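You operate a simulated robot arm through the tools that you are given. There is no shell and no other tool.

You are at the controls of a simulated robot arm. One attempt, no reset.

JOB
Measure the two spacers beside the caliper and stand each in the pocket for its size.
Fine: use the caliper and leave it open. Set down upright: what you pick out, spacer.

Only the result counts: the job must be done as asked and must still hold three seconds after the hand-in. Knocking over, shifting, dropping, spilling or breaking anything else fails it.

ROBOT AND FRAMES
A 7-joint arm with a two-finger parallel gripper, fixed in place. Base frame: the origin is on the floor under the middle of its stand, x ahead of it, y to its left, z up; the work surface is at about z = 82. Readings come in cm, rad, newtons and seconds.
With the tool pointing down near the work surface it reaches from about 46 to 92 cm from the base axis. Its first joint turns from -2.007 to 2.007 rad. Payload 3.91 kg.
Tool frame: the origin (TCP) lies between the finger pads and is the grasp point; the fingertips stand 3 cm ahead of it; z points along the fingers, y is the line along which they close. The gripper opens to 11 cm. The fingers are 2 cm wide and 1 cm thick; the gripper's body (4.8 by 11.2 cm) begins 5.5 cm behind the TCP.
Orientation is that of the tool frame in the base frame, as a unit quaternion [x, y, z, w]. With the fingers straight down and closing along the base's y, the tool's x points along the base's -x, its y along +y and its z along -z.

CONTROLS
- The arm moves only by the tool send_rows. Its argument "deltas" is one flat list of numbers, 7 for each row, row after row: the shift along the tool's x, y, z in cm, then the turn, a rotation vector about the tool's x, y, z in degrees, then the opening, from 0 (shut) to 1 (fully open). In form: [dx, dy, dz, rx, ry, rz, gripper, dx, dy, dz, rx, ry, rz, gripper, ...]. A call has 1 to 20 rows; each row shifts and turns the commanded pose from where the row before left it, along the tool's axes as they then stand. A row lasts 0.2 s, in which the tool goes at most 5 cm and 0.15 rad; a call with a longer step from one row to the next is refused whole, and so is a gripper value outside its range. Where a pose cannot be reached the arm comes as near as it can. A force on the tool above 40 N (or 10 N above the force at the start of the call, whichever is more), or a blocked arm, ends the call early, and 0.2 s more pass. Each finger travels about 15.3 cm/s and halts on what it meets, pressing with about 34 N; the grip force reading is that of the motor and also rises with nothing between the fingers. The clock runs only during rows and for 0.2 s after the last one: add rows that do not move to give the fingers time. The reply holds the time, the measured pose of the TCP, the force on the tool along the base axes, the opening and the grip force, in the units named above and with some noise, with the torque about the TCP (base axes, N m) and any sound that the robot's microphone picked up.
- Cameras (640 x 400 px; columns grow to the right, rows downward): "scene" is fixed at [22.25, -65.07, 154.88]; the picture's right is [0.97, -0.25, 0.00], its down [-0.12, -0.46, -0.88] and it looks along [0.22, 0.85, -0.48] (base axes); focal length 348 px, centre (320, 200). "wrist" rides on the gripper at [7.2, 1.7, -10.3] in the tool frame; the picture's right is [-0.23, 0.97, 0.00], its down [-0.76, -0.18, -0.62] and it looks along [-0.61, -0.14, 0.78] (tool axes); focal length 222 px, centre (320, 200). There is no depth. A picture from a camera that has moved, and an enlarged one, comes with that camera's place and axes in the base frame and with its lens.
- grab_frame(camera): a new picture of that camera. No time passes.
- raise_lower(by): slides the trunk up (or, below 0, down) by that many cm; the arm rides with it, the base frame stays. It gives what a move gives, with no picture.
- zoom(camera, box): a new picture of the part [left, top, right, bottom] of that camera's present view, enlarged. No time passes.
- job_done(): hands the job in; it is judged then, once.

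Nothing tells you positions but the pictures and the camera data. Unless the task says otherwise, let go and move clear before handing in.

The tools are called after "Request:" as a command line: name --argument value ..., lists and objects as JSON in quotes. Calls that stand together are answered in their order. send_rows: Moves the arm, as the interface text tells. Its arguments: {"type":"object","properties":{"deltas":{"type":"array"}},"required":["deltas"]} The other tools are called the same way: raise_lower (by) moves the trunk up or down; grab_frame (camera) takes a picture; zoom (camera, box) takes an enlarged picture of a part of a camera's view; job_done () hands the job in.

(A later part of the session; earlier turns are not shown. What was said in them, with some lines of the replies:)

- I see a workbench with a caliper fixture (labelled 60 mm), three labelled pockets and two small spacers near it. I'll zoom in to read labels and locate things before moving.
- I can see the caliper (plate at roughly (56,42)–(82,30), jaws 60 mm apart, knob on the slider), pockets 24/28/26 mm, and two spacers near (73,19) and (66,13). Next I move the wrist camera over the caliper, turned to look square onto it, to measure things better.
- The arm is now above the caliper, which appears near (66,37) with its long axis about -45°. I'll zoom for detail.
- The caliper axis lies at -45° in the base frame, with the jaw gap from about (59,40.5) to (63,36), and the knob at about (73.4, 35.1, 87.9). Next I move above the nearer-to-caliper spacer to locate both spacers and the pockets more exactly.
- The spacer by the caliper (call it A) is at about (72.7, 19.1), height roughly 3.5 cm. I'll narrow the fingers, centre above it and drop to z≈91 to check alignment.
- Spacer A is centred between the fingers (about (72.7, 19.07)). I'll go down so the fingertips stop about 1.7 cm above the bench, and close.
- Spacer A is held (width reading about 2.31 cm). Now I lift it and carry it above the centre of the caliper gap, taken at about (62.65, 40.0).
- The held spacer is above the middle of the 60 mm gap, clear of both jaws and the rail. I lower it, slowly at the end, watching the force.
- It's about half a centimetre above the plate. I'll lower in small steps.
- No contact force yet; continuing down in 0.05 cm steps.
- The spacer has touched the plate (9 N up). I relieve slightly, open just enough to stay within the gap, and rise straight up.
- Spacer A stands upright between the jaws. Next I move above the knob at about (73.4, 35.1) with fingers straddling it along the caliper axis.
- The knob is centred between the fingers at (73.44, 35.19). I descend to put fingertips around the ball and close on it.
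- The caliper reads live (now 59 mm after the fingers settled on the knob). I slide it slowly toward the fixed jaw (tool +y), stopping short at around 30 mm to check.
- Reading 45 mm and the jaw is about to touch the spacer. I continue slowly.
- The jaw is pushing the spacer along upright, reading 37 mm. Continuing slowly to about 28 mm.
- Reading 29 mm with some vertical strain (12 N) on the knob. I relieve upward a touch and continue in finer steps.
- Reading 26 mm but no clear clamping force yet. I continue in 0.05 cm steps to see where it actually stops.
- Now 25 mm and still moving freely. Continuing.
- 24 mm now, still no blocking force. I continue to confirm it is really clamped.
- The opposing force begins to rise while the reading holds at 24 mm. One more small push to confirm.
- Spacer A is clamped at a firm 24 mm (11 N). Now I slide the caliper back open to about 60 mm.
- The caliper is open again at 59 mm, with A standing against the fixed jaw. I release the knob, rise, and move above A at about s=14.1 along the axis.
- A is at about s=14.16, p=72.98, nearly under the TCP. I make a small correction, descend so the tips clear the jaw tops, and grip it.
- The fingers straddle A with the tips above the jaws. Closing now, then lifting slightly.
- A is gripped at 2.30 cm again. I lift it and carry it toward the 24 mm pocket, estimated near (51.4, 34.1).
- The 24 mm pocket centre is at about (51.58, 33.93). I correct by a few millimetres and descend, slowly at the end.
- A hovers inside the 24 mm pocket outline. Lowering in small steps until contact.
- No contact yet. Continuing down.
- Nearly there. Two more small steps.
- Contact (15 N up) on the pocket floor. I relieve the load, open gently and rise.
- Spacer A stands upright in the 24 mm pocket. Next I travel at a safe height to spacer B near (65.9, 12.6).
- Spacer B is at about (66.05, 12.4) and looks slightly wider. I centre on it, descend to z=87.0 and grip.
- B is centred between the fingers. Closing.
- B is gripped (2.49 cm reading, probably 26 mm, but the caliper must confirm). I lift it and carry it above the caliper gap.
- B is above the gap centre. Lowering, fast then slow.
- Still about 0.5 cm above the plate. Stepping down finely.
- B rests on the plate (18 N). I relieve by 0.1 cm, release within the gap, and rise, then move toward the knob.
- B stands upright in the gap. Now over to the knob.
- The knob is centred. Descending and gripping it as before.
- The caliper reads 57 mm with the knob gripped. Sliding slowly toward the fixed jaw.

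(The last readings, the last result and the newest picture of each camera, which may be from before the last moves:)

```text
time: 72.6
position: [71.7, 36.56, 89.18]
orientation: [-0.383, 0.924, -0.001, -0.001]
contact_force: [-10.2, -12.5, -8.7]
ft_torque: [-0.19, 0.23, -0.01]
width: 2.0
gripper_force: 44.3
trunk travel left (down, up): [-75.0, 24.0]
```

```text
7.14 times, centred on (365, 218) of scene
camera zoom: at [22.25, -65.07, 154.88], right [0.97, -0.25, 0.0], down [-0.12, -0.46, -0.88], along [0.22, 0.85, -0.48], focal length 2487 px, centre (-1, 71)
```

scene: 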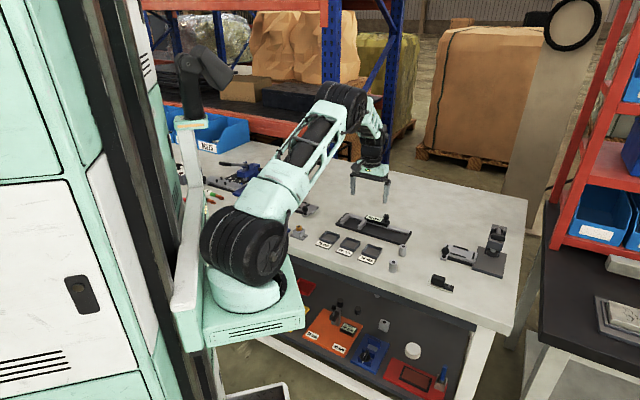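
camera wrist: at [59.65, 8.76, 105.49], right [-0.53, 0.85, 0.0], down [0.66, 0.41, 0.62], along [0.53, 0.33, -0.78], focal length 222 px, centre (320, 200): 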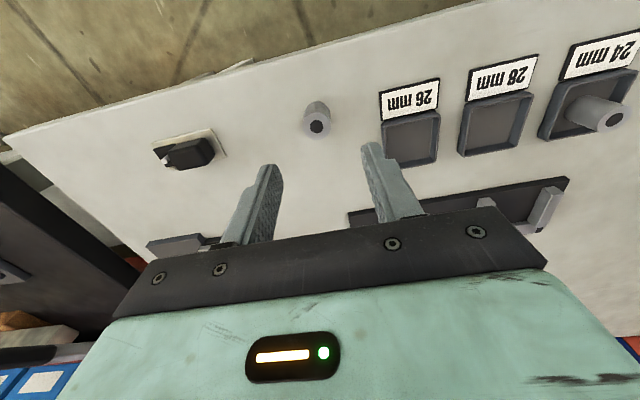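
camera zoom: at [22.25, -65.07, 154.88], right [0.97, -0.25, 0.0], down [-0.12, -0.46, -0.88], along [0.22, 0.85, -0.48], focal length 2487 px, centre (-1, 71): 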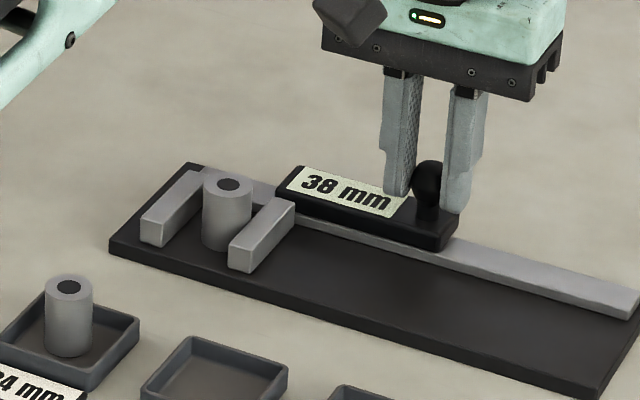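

Reading 38 mm, but a sideways load has built up across the rail (about 16 N). I relieve it by shifting toward the front slightly, then continue.

Request:
send_rows --deltas '[0.05, 0, 0.03, 0, 0, 0, 0.1, 0.05, 0, 0, 0, 0, 0, 0.1, 0, 0, 0, 0, 0, 0, 0.1]'

Request:
send_rows --deltas '[0, 0.1, 0, 0, 0, 0, 0.1, 0, 0.1, 0, 0, 0, 0, 0.1, 0, 0.1, 0, 0, 0, 0, 0.1, 0, 0.1, 0, 0, 0, 0, 0.1, 0, 0.1, 0, 0, 0, 0, 0.1, 0, 0, 0, 0, 0, 0, 0.1]'

Request:
zoom --camera "scene" --box '[330, 190, 400, 246]'

```text
time: 73.4
position: [71.71, 36.65, 89.23]
orientation: [-0.383, 0.924, -0.001, 0.0]
contact_force: [-10.2, -11.2, -6.2]
ft_torque: [-0.68, 0.73, -0.02]
width: 1.99
gripper_force: 45.1
trunk travel left (down, up): [-75.0, 24.0]
```

```text
time: 74.8
position: [71.47, 37.02, 89.18]
orientation: [-0.383, 0.924, -0.001, 0.002]
contact_force: [-8.4, -8.8, -3.4]
ft_torque: [-0.1, 0.16, -0.02]
width: 2.0
gripper_force: 45.3
trunk travel left (down, up): [-75.0, 24.0]
```

```text
7.14 times, centred on (365, 218) of scene
camera zoom: at [22.25, -65.07, 154.88], right [0.97, -0.25, 0.0], down [-0.12, -0.46, -0.88], along [0.22, 0.85, -0.48], focal length 2487 px, centre (-1, 71)
```

zoom: 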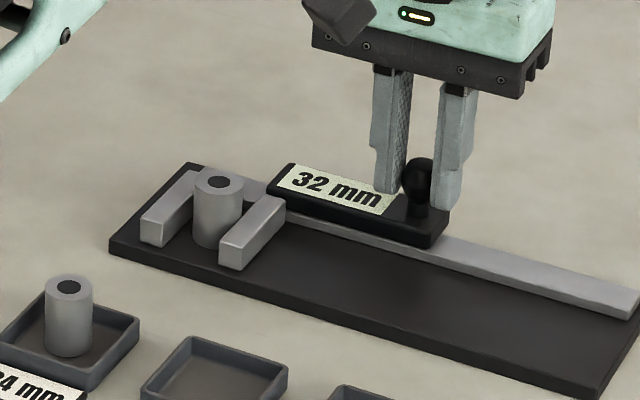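

32 mm; continuing in finer steps with a little more relief.

Request:
send_rows --deltas '[0.05, 0.08, 0, 0, 0, 0, 0.1, 0, 0.08, 0, 0, 0, 0, 0.1, 0, 0.08, 0, 0, 0, 0, 0.1, 0, 0.08, 0, 0, 0, 0, 0.1, 0, 0.08, 0, 0, 0, 0, 0.1, 0, 0, 0, 0, 0, 0, 0.1]'

Request:
zoom --camera "scene" --box '[330, 190, 400, 246]'

```text
time: 76.2
position: [71.28, 37.28, 89.22]
orientation: [-0.383, 0.924, 0.0, 0.001]
contact_force: [0.6, 0.0, -6.6]
ft_torque: [0.2, -0.13, 0.0]
width: 2.0
gripper_force: 45.2
trunk travel left (down, up): [-75.0, 24.0]
```

```text
7.14 times, centred on (365, 218) of scene
camera zoom: at [22.25, -65.07, 154.88], right [0.97, -0.25, 0.0], down [-0.12, -0.46, -0.88], along [0.22, 0.85, -0.48], focal length 2487 px, centre (-1, 71)
```

zoom: 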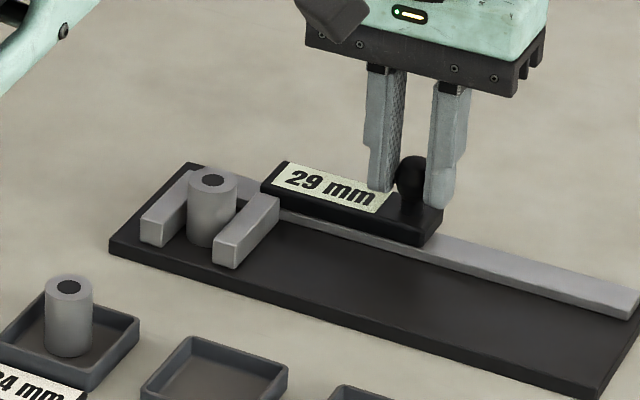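

The side load is gone and the reading is 29 mm. Continuing in 0.05 cm steps.

Request:
send_rows --deltas '[0, 0.05, 0.02, 0, 0, 0, 0.1, 0, 0.05, 0, 0, 0, 0, 0.1, 0, 0.05, 0, 0, 0, 0, 0.1, 0, 0, 0, 0, 0, 0, 0.1]'

Request:
zoom --camera "scene" --box '[330, 190, 400, 246]'

Request:
send_rows --deltas '[0, 0.05, 0, 0, 0, 0, 0.1, 0, 0.05, 0, 0, 0, 0, 0.1, 0, 0, 0, 0, 0, 0, 0.1]'

Request:
zoom --camera "scene" --box '[330, 190, 400, 246]'

```text
time: 77.2
position: [71.06, 37.42, 89.31]
orientation: [-0.382, 0.924, 0.0, 0.002]
contact_force: [6.2, 4.2, -1.1]
ft_torque: [-0.25, 0.31, 0.01]
width: 1.97
gripper_force: 45.3
trunk travel left (down, up): [-75.0, 24.0]
```

```text
7.14 times, centred on (365, 218) of scene
camera zoom: at [22.25, -65.07, 154.88], right [0.97, -0.25, 0.0], down [-0.12, -0.46, -0.88], along [0.22, 0.85, -0.48], focal length 2487 px, centre (-1, 71)
```

zoom: 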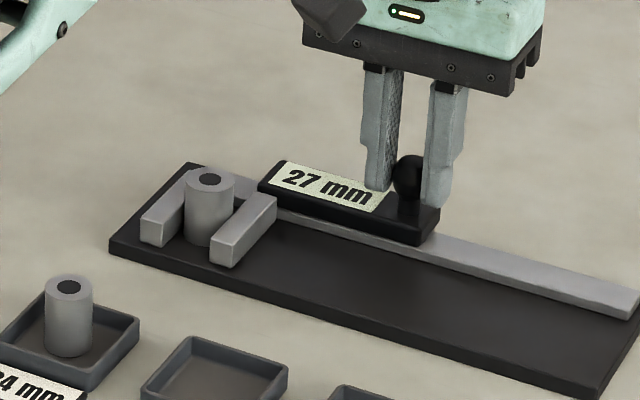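

```text
time: 78.0
position: [71.03, 37.37, 89.25]
orientation: [-0.383, 0.924, 0.0, 0.001]
contact_force: [8.8, 4.3, 1.6]
ft_torque: [0.33, -0.32, 0.0]
width: 2.03
gripper_force: 44.8
trunk travel left (down, up): [-75.0, 24.0]
```

```text
7.14 times, centred on (365, 218) of scene
camera zoom: at [22.25, -65.07, 154.88], right [0.97, -0.25, 0.0], down [-0.12, -0.46, -0.88], along [0.22, 0.85, -0.48], focal length 2487 px, centre (-1, 71)
```

zoom: 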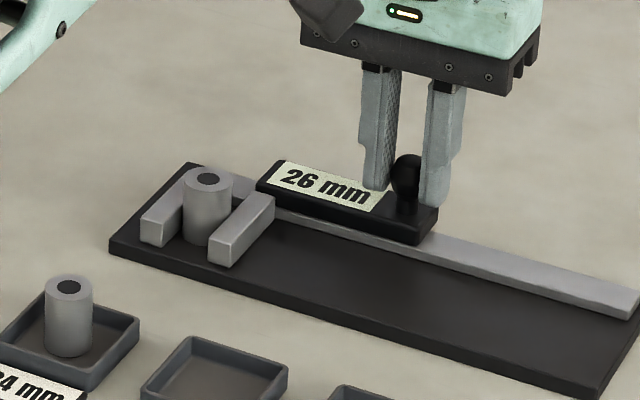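

26 mm. I push a bit more to confirm whether it is clamped there.

Request:
send_rows --deltas '[-0.05, 0.05, 0, 0, 0, 0, 0.1, 0, 0.05, 0, 0, 0, 0, 0.1, 0, 0, 0, 0, 0, 0, 0.1]'

Request:
zoom --camera "scene" --box '[330, 190, 400, 246]'

Request:
send_rows --deltas '[0, 0.05, 0, 0, 0, 0, 0.1, 0, 0.05, 0, 0, 0, 0, 0.1, 0, 0, 0, 0, 0, 0, 0.1]'

Request:
zoom --camera "scene" --box '[330, 190, 400, 246]'

Request:
zoom --camera "wrist" --box '[300, 0, 640, 200]'

```text
time: 78.8
position: [70.96, 37.35, 89.13]
orientation: [-0.383, 0.924, -0.001, 0.001]
contact_force: [9.4, -3.9, 5.4]
ft_torque: [-0.05, 0.0, -0.04]
width: 1.99
gripper_force: 45.1
trunk travel left (down, up): [-75.0, 24.0]
```

```text
7.14 times, centred on (365, 218) of scene
camera zoom: at [22.25, -65.07, 154.88], right [0.97, -0.25, 0.0], down [-0.12, -0.46, -0.88], along [0.22, 0.85, -0.48], focal length 2487 px, centre (-1, 71)
```

zoom: 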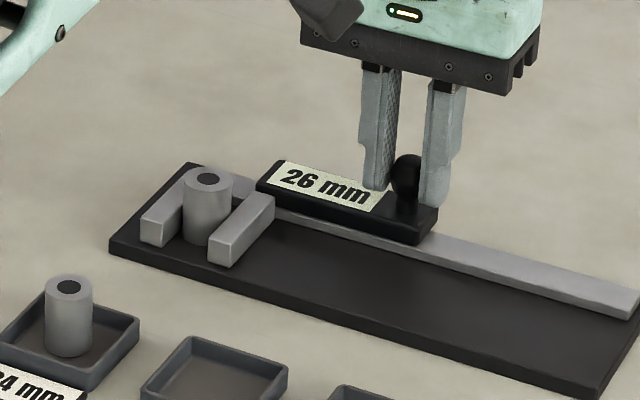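

```text
time: 79.6
position: [71.05, 37.49, 89.29]
orientation: [-0.382, 0.924, -0.002, 0.001]
contact_force: [15.0, -11.8, 6.4]
ft_torque: [-0.39, 0.01, -0.13]
width: 2.0
gripper_force: 45.0
trunk travel left (down, up): [-75.0, 24.0]
```

```text
7.14 times, centred on (365, 218) of scene
camera zoom: at [22.25, -65.07, 154.88], right [0.97, -0.25, 0.0], down [-0.12, -0.46, -0.88], along [0.22, 0.85, -0.48], focal length 2487 px, centre (-1, 71)
```

zoom: 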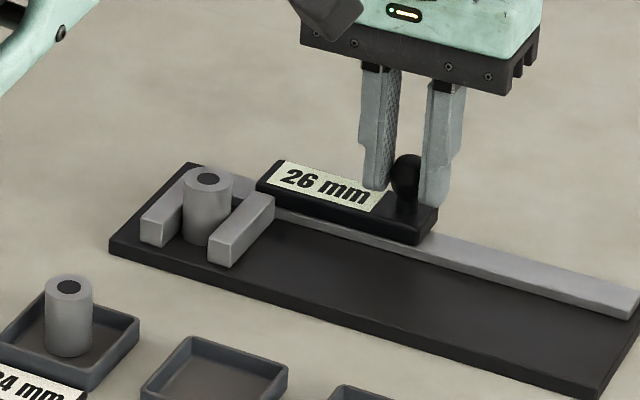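

```text
1.88 times, centred on (470, 100) of wrist
camera zoom: at [64.66, 33.51, 99.63], right [-0.53, 0.85, 0.0], down [0.66, 0.41, 0.62], along [0.53, 0.33, -0.78], focal length 418 px, centre (38, 388)
```

zoom: 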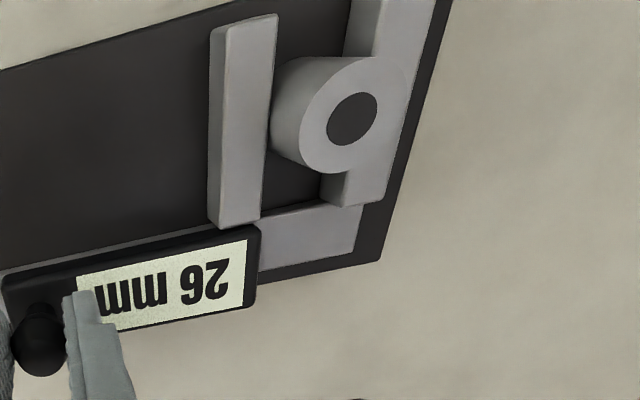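

B is firmly clamped at 26 mm (19 N). Now I slide the caliper back open to about 60 mm.

Request:
send_rows --deltas '[0, -0.1, 0, 0, 0, 0, 0.1, 0, -0.1, 0, 0, 0, 0, 0.1, 0, -0.15, 0, 0, 0, 0, 0.1, 0, -0.25, 0, 0, 0, 0, 0.1, 0, -0.25, 0, 0, 0, 0, 0.1, 0, -0.25, 0, 0, 0, 0, 0.1, 0, -0.25, 0, 0, 0, 0, 0.1, 0, -0.25, 0, 0, 0, 0, 0.1, 0, -0.25, 0, 0, 0, 0, 0.1, 0, -0.25, 0, 0, 0, 0, 0.1, 0, -0.25, 0, 0, 0, 0, 0.1, 0, -0.25, 0, 0, 0, 0, 0.1, 0, -0.25, 0, 0, 0, 0, 0.1, 0, -0.25, 0, 0, 0, 0, 0.1, 0, -0.25, 0, 0, 0, 0, 0.1, 0, -0.2, 0, 0, 0, 0, 0.1, 0, 0, 0, 0, 0, 0, 0.1]'

Request:
zoom --camera "scene" --box '[330, 190, 400, 246]'

```text
time: 83.2
position: [73.27, 35.13, 89.21]
orientation: [-0.383, 0.924, 0.0, 0.001]
contact_force: [3.3, 3.6, 3.7]
ft_torque: [0.42, -0.22, 0.03]
width: 1.98
gripper_force: 45.1
trunk travel left (down, up): [-75.0, 24.0]
```

```text
7.14 times, centred on (365, 218) of scene
camera zoom: at [22.25, -65.07, 154.88], right [0.97, -0.25, 0.0], down [-0.12, -0.46, -0.88], along [0.22, 0.85, -0.48], focal length 2487 px, centre (-1, 71)
```

zoom: 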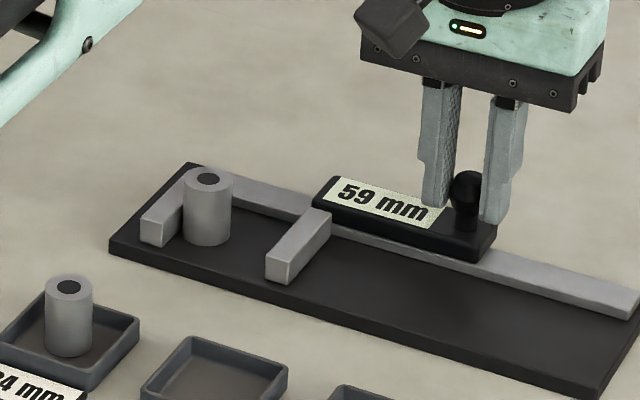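

Open to 59 mm again; I nudge it to about 60 mm, release the knob, rise, and move above B.

Request:
send_rows --deltas '[0, -0.07, 0, 0, 0, 0, 0.1, 0, -0.06, 0, 0, 0, 0, 0.1, 0, 0, 0, 0, 0, 0, 0.1, 0, 0, 0, 0, 0, 0, 0.25, 0, 0, 0, 0, 0, 0, 0.4, 0, 0, 0, 0, 0, 0, 0.5, 0, 0, -1, 0, 0, 0, 0.5, 0, 0, -2.5, 0, 0, 0, 0.5, 0, 0, -2.5, 0, 0, 0, 0.5, 0.79, 2.6, 0, 0, 0, 0, 0.5, 0.79, 2.6, 0, 0, 0, 0, 0.5, 0.79, 2.6, 0, 0, 0, 0, 0.5, 0.79, 2.6, 0, 0, 0, 0, 0.5, 0.79, 2.6, 0, 0, 0, 0, 0.5, 0, 0, 0, 0, 0, 0, 0.5]'

Request:
zoom --camera "wrist" --box '[220, 40, 420, 200]'

Request:
zoom --camera "scene" --box '[330, 190, 400, 246]'

```text
time: 86.4
position: [61.48, 41.27, 95.38]
orientation: [-0.383, 0.924, -0.001, 0.001]
contact_force: [0.2, -0.3, 0.0]
ft_torque: [-0.04, 0.0, -0.03]
width: 5.49
gripper_force: 0.0
trunk travel left (down, up): [-75.0, 24.0]
```

```text
2.50 times, centred on (320, 120) of wrist
camera zoom: at [55.17, 37.37, 105.73], right [-0.53, 0.85, 0.0], down [0.66, 0.41, 0.62], along [0.53, 0.33, -0.78], focal length 555 px, centre (320, 400)
```

zoom: 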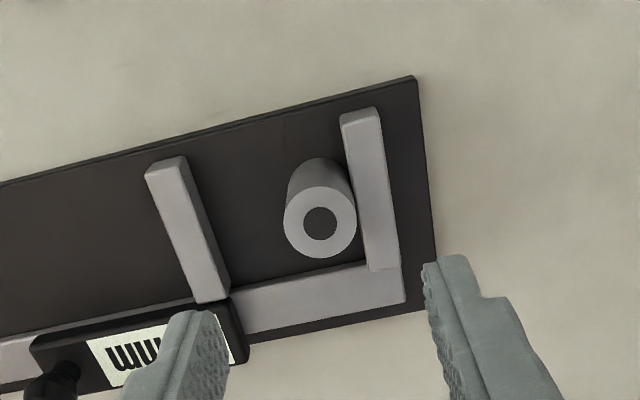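

```text
7.14 times, centred on (365, 218) of scene
camera zoom: at [22.25, -65.07, 154.88], right [0.97, -0.25, 0.0], down [-0.12, -0.46, -0.88], along [0.22, 0.85, -0.48], focal length 2487 px, centre (-1, 71)
```

zoom: 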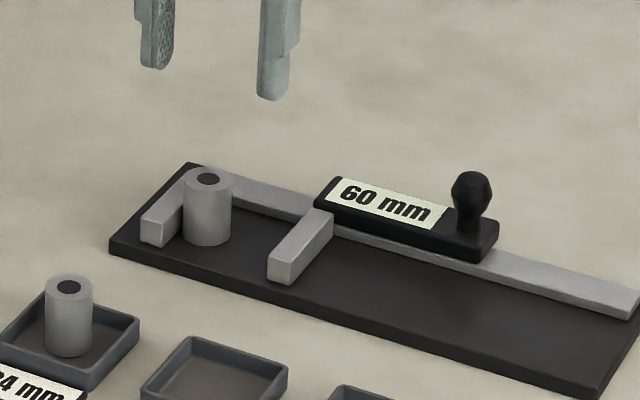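

The caliper reads 60 mm and B is right under the TCP. Descending to z≈88.1 and gripping.

Request:
send_rows --deltas '[0, 0, 2, 0, 0, 0, 0.5, 0, 0, 2.5, 0, 0, 0, 0.5, 0, 0, 2, 0, 0, 0, 0.5, 0, 0, 0.75, 0, 0, 0, 0.5, 0, 0, 0, 0, 0, 0, 0.5]'

Request:
zoom --camera "wrist" --box '[220, 80, 420, 240]'

Request:
zoom --camera "scene" --box '[340, 190, 390, 230]'

```text
time: 87.6
position: [61.55, 41.4, 88.0]
orientation: [-0.383, 0.924, 0.0, 0.001]
contact_force: [0.1, -0.1, 0.3]
ft_torque: [-0.02, -0.02, 0.02]
width: 5.51
gripper_force: 0.2
trunk travel left (down, up): [-75.0, 24.0]
```

```text
2.50 times, centred on (320, 160) of wrist
camera zoom: at [55.23, 37.43, 98.41], right [-0.53, 0.85, 0.0], down [0.66, 0.41, 0.62], along [0.53, 0.33, -0.78], focal length 555 px, centre (320, 300)
```

zoom: 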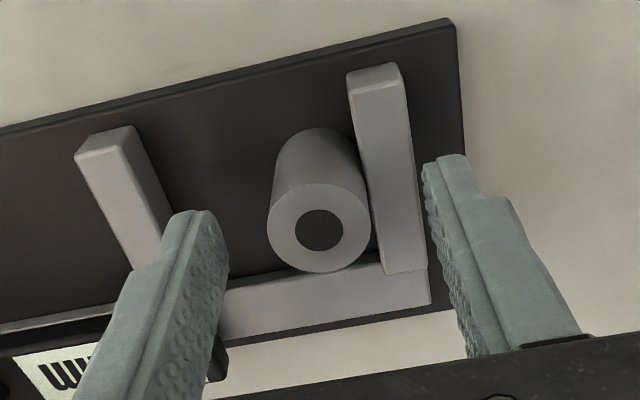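

```text
10.00 times, centred on (365, 210) of scene
camera zoom: at [22.25, -65.07, 154.88], right [0.97, -0.25, 0.0], down [-0.12, -0.46, -0.88], along [0.22, 0.85, -0.48], focal length 3482 px, centre (-130, 100)
```

zoom: 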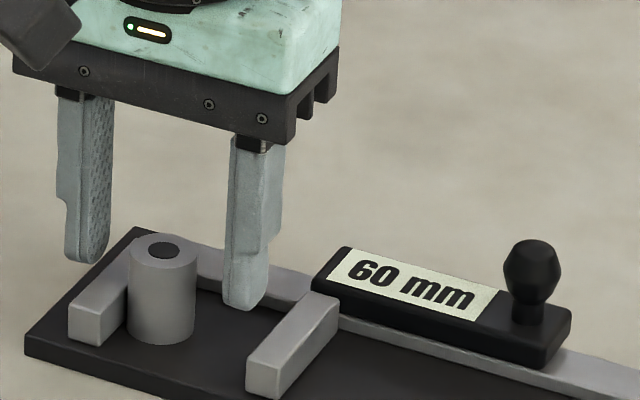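

Slightly lower than last time; I raise 0.12 cm for jaw clearance and then close.

Request:
send_rows --deltas '[0, 0, -0.12, 0, 0, 0, 0.5, 0, 0, 0, 0, 0, 0, 0.38, 0, 0, 0, 0, 0, 0, 0.29, 0, 0, 0, 0, 0, 0, 0.24, 0, 0, 0, 0, 0, 0, 0.14, 0, 0, 0, 0, 0, 0, 0.12, 0, 0, 0, 0, 0, 0, 0.12]'

Request:
zoom --camera "wrist" --box '[220, 80, 420, 240]'

Request:
zoom --camera "scene" --box '[340, 190, 390, 230]'

```text
time: 89.2
position: [61.55, 41.25, 88.03]
orientation: [-0.383, 0.924, 0.0, 0.001]
contact_force: [-0.1, -0.4, 0.3]
ft_torque: [0.0, 0.02, 0.01]
width: 2.49
gripper_force: 34.1
trunk travel left (down, up): [-75.0, 24.0]
```

```text
2.50 times, centred on (320, 160) of wrist
camera zoom: at [55.23, 37.45, 98.48], right [-0.53, 0.85, 0.0], down [0.66, 0.41, 0.62], along [0.53, 0.33, -0.78], focal length 555 px, centre (320, 300)
```

zoom: 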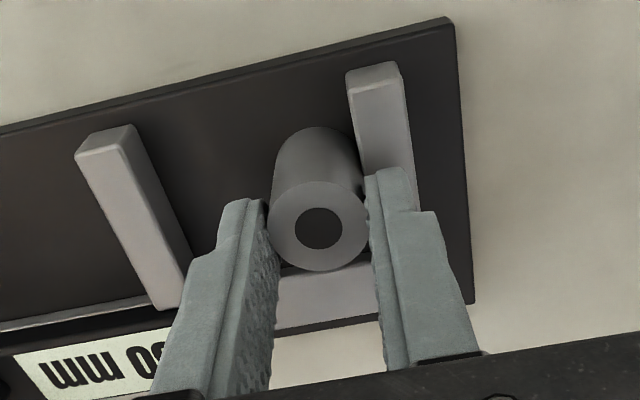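

```text
10.00 times, centred on (365, 210) of scene
camera zoom: at [22.25, -65.07, 154.88], right [0.97, -0.25, 0.0], down [-0.12, -0.46, -0.88], along [0.22, 0.85, -0.48], focal length 3482 px, centre (-130, 100)
```

zoom: 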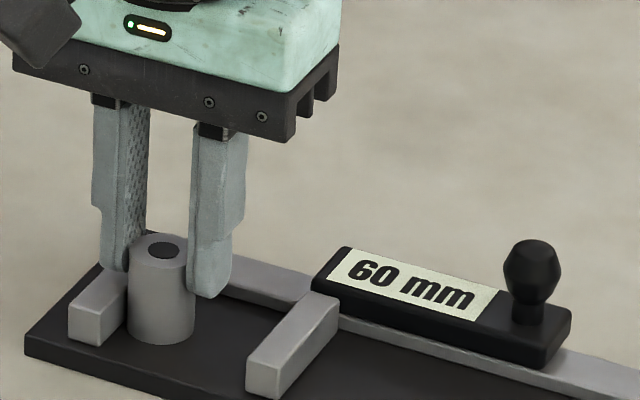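

B is gripped (2.49 cm). I lift it and carry it above the 26 mm pocket near (63.1, 22.5).

Request:
send_rows --deltas '[0, 0, -1, 0, 0, 0, 0.12, 0, 0, -2.5, 0, 0, 0, 0.12, 0, 0, -2.5, 0, 0, 0, 0.12, 1.743, -2.061, 0, 0, 0, 0, 0.12, 1.743, -2.061, 0, 0, 0, 0, 0.12, 1.743, -2.061, 0, 0, 0, 0, 0.12, 1.743, -2.061, 0, 0, 0, 0, 0.12, 1.743, -2.061, 0, 0, 0, 0, 0.12, 1.743, -2.061, 0, 0, 0, 0, 0.12, 1.743, -2.061, 0, 0, 0, 0, 0.12, 0, 0, 0, 0, 0, 0, 0.12]'

Request:
zoom --camera "wrist" --box '[220, 40, 440, 200]'

Request:
zoom --camera "scene" --box '[310, 200, 420, 290]'

```text
time: 91.6
position: [63.01, 22.52, 93.85]
orientation: [-0.383, 0.924, -0.001, 0.0]
contact_force: [0.1, -0.9, -1.3]
ft_torque: [0.01, -0.02, -0.05]
width: 2.51
gripper_force: 34.1
trunk travel left (down, up): [-75.0, 24.0]
```

```text
2.50 times, centred on (330, 120) of wrist
camera zoom: at [56.7, 18.6, 104.37], right [-0.53, 0.85, 0.0], down [0.66, 0.41, 0.62], along [0.53, 0.33, -0.78], focal length 555 px, centre (295, 400)
```

zoom: 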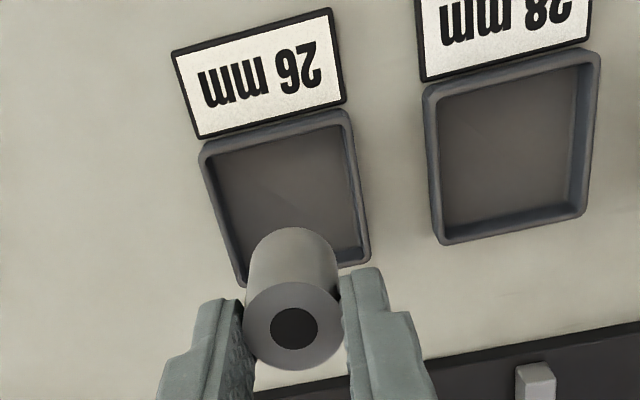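

```text
4.44 times, centred on (365, 245) of scene
camera zoom: at [22.25, -65.07, 154.88], right [0.97, -0.25, 0.0], down [-0.12, -0.46, -0.88], along [0.22, 0.85, -0.48], focal length 1547 px, centre (120, 0)
```

zoom: 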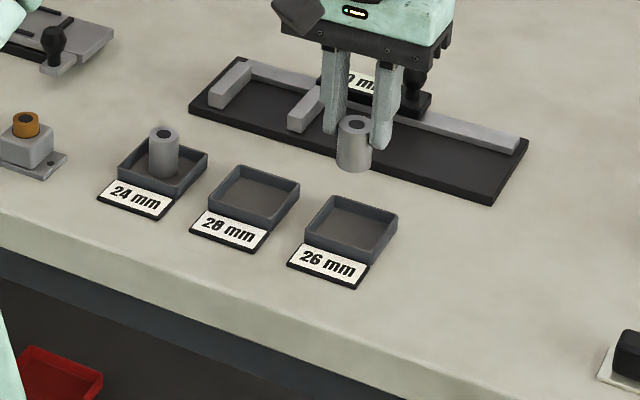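

The 26 mm pocket centre is at about (63.19, 22.37). Small correction and descend.

Request:
send_rows --deltas '[-0.08, -0.25, 1, 0, 0, 0, 0.12, 0, 0, 2, 0, 0, 0, 0.12, 0, 0, 2, 0, 0, 0, 0.12, 0, 0, 0.7, 0, 0, 0, 0.12, 0, 0, 0, 0, 0, 0, 0.12]'

Request:
zoom --camera "wrist" --box '[220, 40, 440, 200]'

Request:
zoom --camera "scene" --box '[340, 215, 410, 271]'

```text
time: 92.8
position: [63.29, 22.46, 88.3]
orientation: [-0.383, 0.924, 0.0, 0.0]
contact_force: [0.7, 0.2, -0.5]
ft_torque: [-0.01, 0.05, 0.0]
width: 2.49
gripper_force: 34.0
trunk travel left (down, up): [-75.0, 24.0]
```

```text
2.50 times, centred on (330, 120) of wrist
camera zoom: at [56.96, 18.56, 98.83], right [-0.53, 0.85, 0.0], down [0.66, 0.41, 0.62], along [0.53, 0.33, -0.78], focal length 555 px, centre (295, 400)
```

zoom: 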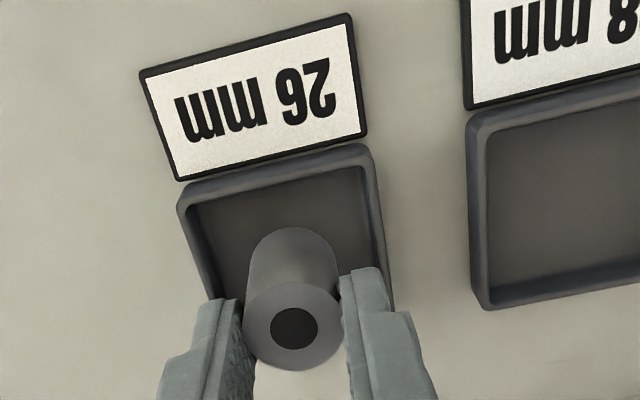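

```text
7.14 times, centred on (375, 243) of scene
camera zoom: at [22.25, -65.07, 154.88], right [0.97, -0.25, 0.0], down [-0.12, -0.46, -0.88], along [0.22, 0.85, -0.48], focal length 2487 px, centre (-73, -107)
```

zoom: 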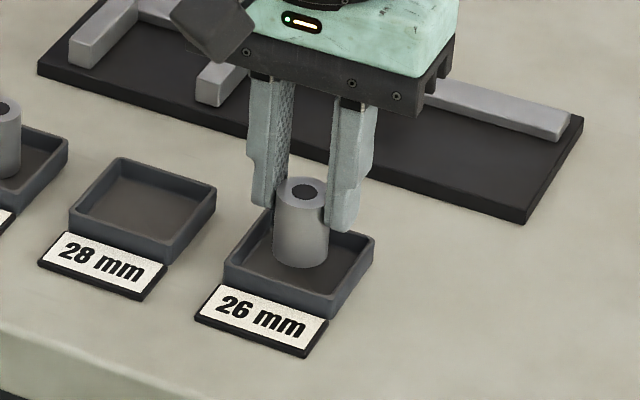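

B is over the 26 mm pocket floor, inside the walls. Lowering in small steps until contact.

Request:
send_rows --deltas '[0, 0, 0.1, 0, 0, 0, 0.12, 0, 0, 0.1, 0, 0, 0, 0.12, 0, 0, 0.1, 0, 0, 0, 0.12, 0, 0, 0.1, 0, 0, 0, 0.12, 0, 0, 0, 0, 0, 0, 0.12]'

Request:
send_rows --deltas '[0, 0, 0.07, 0, 0, 0, 0.12, 0, 0, 0.07, 0, 0, 0, 0.12, 0, 0, 0, 0, 0, 0, 0.12]'

Request:
send_rows --deltas '[0, 0, 0.06, 0, 0, 0, 0.12, 0, 0, 0, 0, 0, 0, 0.12]'

Request:
send_rows --deltas '[0, 0, 0.05, 0, 0, 0, 0.12, 0, 0, 0, 0, 0, 0, 0.12]'

```text
time: 94.0
position: [63.38, 22.4, 87.95]
orientation: [-0.383, 0.924, -0.001, 0.0]
contact_force: [0.7, 1.1, -0.7]
ft_torque: [-0.02, 0.01, 0.02]
width: 2.5
gripper_force: 33.8
trunk travel left (down, up): [-75.0, 24.0]
```

```text
time: 94.8
position: [63.24, 22.25, 87.75]
orientation: [-0.383, 0.924, 0.0, 0.0]
contact_force: [0.0, 0.1, -0.7]
ft_torque: [0.01, 0.04, 0.01]
width: 2.49
gripper_force: 33.5
trunk travel left (down, up): [-75.0, 24.0]
```

```text
time: 95.4
position: [63.24, 22.48, 87.73]
orientation: [-0.382, 0.924, -0.001, 0.0]
contact_force: [-0.7, -0.1, -1.3]
ft_torque: [0.01, -0.01, 0.01]
width: 2.51
gripper_force: 33.7
trunk travel left (down, up): [-75.0, 24.0]
```

```text
time: 96.0
position: [63.3, 22.52, 87.66]
orientation: [-0.382, 0.924, -0.001, 0.0]
contact_force: [-0.7, -0.1, -0.7]
ft_torque: [0.0, 0.02, -0.01]
width: 2.49
gripper_force: 33.9
trunk travel left (down, up): [-75.0, 24.0]
```

No contact yet; continuing in 0.05 cm steps.

Request:
send_rows --deltas '[0, 0, 0.05, 0, 0, 0, 0.12, 0, 0, 0, 0, 0, 0, 0.12]'

Request:
send_rows --deltas '[0, 0, 0.05, 0, 0, 0, 0.12, 0, 0, 0, 0, 0, 0, 0.12]'

Request:
zoom --camera "scene" --box '[355, 225, 390, 253]'

```text
time: 96.6
position: [63.24, 22.39, 87.67]
orientation: [-0.383, 0.924, 0.0, 0.001]
contact_force: [0.4, -0.8, -0.1]
ft_torque: [-0.02, 0.01, 0.04]
width: 2.53
gripper_force: 34.0
trunk travel left (down, up): [-75.0, 24.0]
```

```text
time: 97.2
position: [63.22, 22.46, 87.67]
orientation: [-0.382, 0.924, -0.001, 0.001]
contact_force: [0.2, 0.1, -1.3]
ft_torque: [0.03, 0.02, 0.01]
width: 2.5
gripper_force: 34.3
trunk travel left (down, up): [-75.0, 24.0]
```

```text
14.29 times, centred on (372, 239) of scene
camera zoom: at [22.25, -65.07, 154.88], right [0.97, -0.25, 0.0], down [-0.12, -0.46, -0.88], along [0.22, 0.85, -0.48], focal length 4974 px, centre (-430, -357)
```

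zoom: 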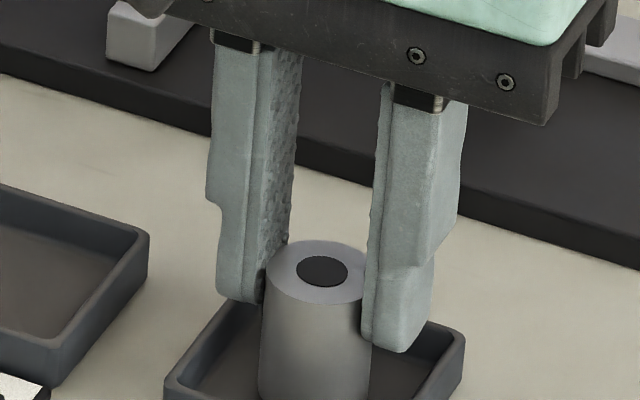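

Still no clear contact force. Continuing carefully.

Request:
send_rows --deltas '[0, 0, 0.05, 0, 0, 0, 0.12, 0, 0, 0, 0, 0, 0, 0.12]'

Request:
send_rows --deltas '[0, 0, 0.04, 0, 0, 0, 0.12, 0, 0, 0, 0, 0, 0, 0.12]'

```text
time: 97.8
position: [63.29, 22.4, 87.46]
orientation: [-0.383, 0.924, -0.001, 0.0]
contact_force: [0.6, 0.2, -1.7]
ft_torque: [-0.01, 0.0, 0.0]
width: 2.5
gripper_force: 34.4
trunk travel left (down, up): [-75.0, 24.0]
```

```text
time: 98.4
position: [63.2, 22.44, 87.52]
orientation: [-0.383, 0.924, -0.001, 0.0]
contact_force: [-0.4, 0.3, -1.9]
ft_torque: [0.0, 0.02, -0.02]
width: 2.49
gripper_force: 33.9
trunk travel left (down, up): [-75.0, 24.0]
```

Request:
send_rows --deltas '[0, 0, 0.05, 0, 0, 0, 0.12, 0, 0, 0, 0, 0, 0, 0.12]'

Request:
send_rows --deltas '[0, 0, 0.04, 0, 0, 0, 0.12, 0, 0, 0, 0, 0, 0, 0.12]'

Request:
zoom --camera "scene" --box '[355, 228, 390, 256]'

```text
time: 99.0
position: [63.31, 22.38, 87.47]
orientation: [-0.383, 0.924, -0.001, 0.001]
contact_force: [0.3, 0.1, 2.4]
ft_torque: [0.05, -0.02, -0.01]
width: 2.52
gripper_force: 33.7
trunk travel left (down, up): [-75.0, 24.0]
```

```text
time: 99.6
position: [63.28, 22.47, 87.47]
orientation: [-0.383, 0.924, -0.001, 0.001]
contact_force: [0.7, 2.0, 6.1]
ft_torque: [0.17, -0.02, -0.01]
width: 2.5
gripper_force: 33.7
trunk travel left (down, up): [-75.0, 24.0]
```

```text
14.29 times, centred on (372, 242) of scene
camera zoom: at [22.25, -65.07, 154.88], right [0.97, -0.25, 0.0], down [-0.12, -0.46, -0.88], along [0.22, 0.85, -0.48], focal length 4974 px, centre (-430, -400)
```

zoom: 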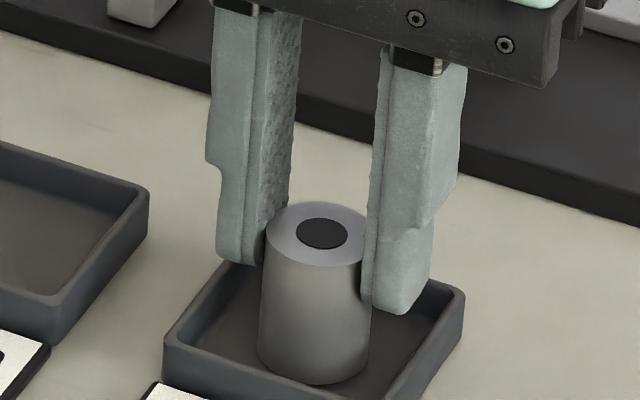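

Contact at 6 N on the 26 mm pocket floor. I relieve slightly, open gently, and rise clear.

Request:
send_rows --deltas '[0, 0, -0.02, 0, 0, 0, 0.12, 0, 0, 0, 0, 0, 0, 0.12, 0, 0, 0, 0, 0, 0, 0.24, 0, 0, 0, 0, 0, 0, 0.28, 0, 0, 0, 0, 0, 0, 0.34, 0, 0, 0, 0, 0, 0, 0.4, 0, 0, -0.5, 0, 0, 0, 0.4, 0, 0, -2, 0, 0, 0, 0.4, 0, 0, -3, 0, 0, 0, 0.4, 0, 0, -4, 0, 0, 0, 0.4, 0, 0, -4, 0, 0, 0, 0.4, 0, 0, 0, 0, 0, 0, 0.4]'

Request:
grab_frame --camera "wrist"

Request:
zoom --camera "scene" --box '[310, 200, 420, 290]'

Request:
zoom --camera "scene" --box '[340, 215, 410, 271]'

```text
time: 102.2
position: [63.26, 22.38, 100.96]
orientation: [-0.383, 0.924, -0.001, 0.0]
contact_force: [0.5, 0.6, 0.5]
ft_torque: [-0.02, 0.02, 0.0]
width: 4.41
gripper_force: 0.1
trunk travel left (down, up): [-75.0, 24.0]
```

```text
taken
camera wrist: at [56.89, 18.44, 111.4], right [-0.53, 0.85, 0.0], down [0.66, 0.41, 0.62], along [0.53, 0.33, -0.78], focal length 222 px, centre (320, 200)
```

wrist: 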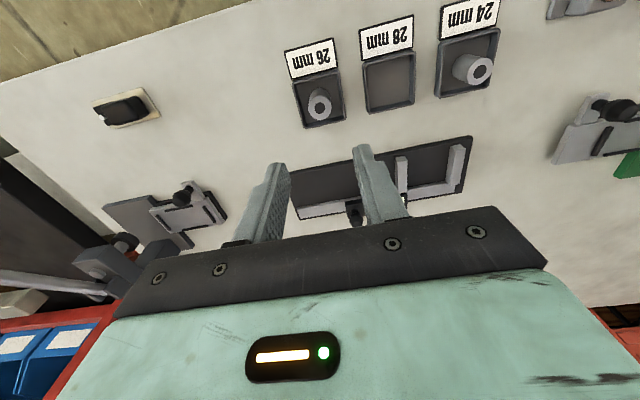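

```text
4.44 times, centred on (365, 245) of scene
camera zoom: at [22.25, -65.07, 154.88], right [0.97, -0.25, 0.0], down [-0.12, -0.46, -0.88], along [0.22, 0.85, -0.48], focal length 1547 px, centre (120, 0)
```

zoom: 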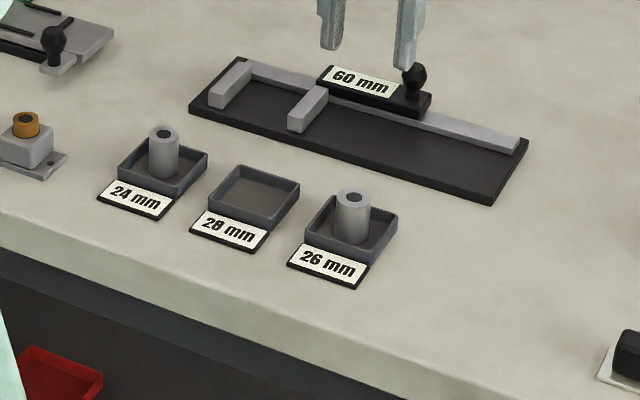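

```text
7.14 times, centred on (375, 243) of scene
camera zoom: at [22.25, -65.07, 154.88], right [0.97, -0.25, 0.0], down [-0.12, -0.46, -0.88], along [0.22, 0.85, -0.48], focal length 2487 px, centre (-73, -107)
```

zoom: 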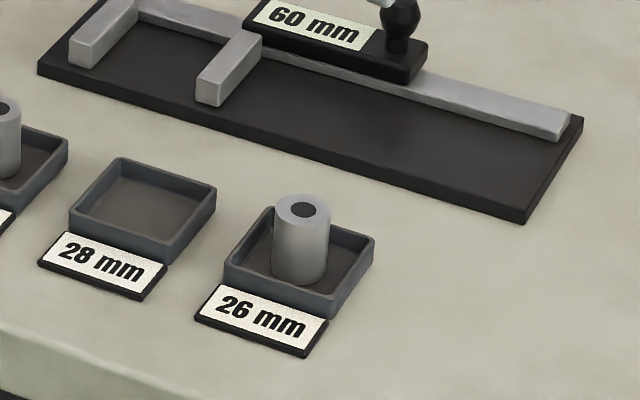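

Spacer A (24 mm) stands upright in the 24 mm pocket and spacer B (26 mm) in the 26 mm pocket. The caliper is open at 60 mm, and the gripper is clear at z≈101, so I'm handing in.

Request:
job_done

```text
The job is handed in.
```

I measured both spacers with the caliper and stood each one upright in its matching pocket, then handed the job in. No verdict came back with the hand-in.

| Spacer | Caliper reading | Pocket |
|---|---|---|
| A (the one nearer the caliper) | 24 mm | 24 mm |
| B | 26 mm | 26 mm |

Each reading held steady while I kept pushing, with force building up against the jaw. I left the caliper open at 60 mm, the reading it started with. The last pictures before hand-in show both spacers upright. The gripper had let go and was about 14 cm clear above them, and I saw nothing else on the bench moved.
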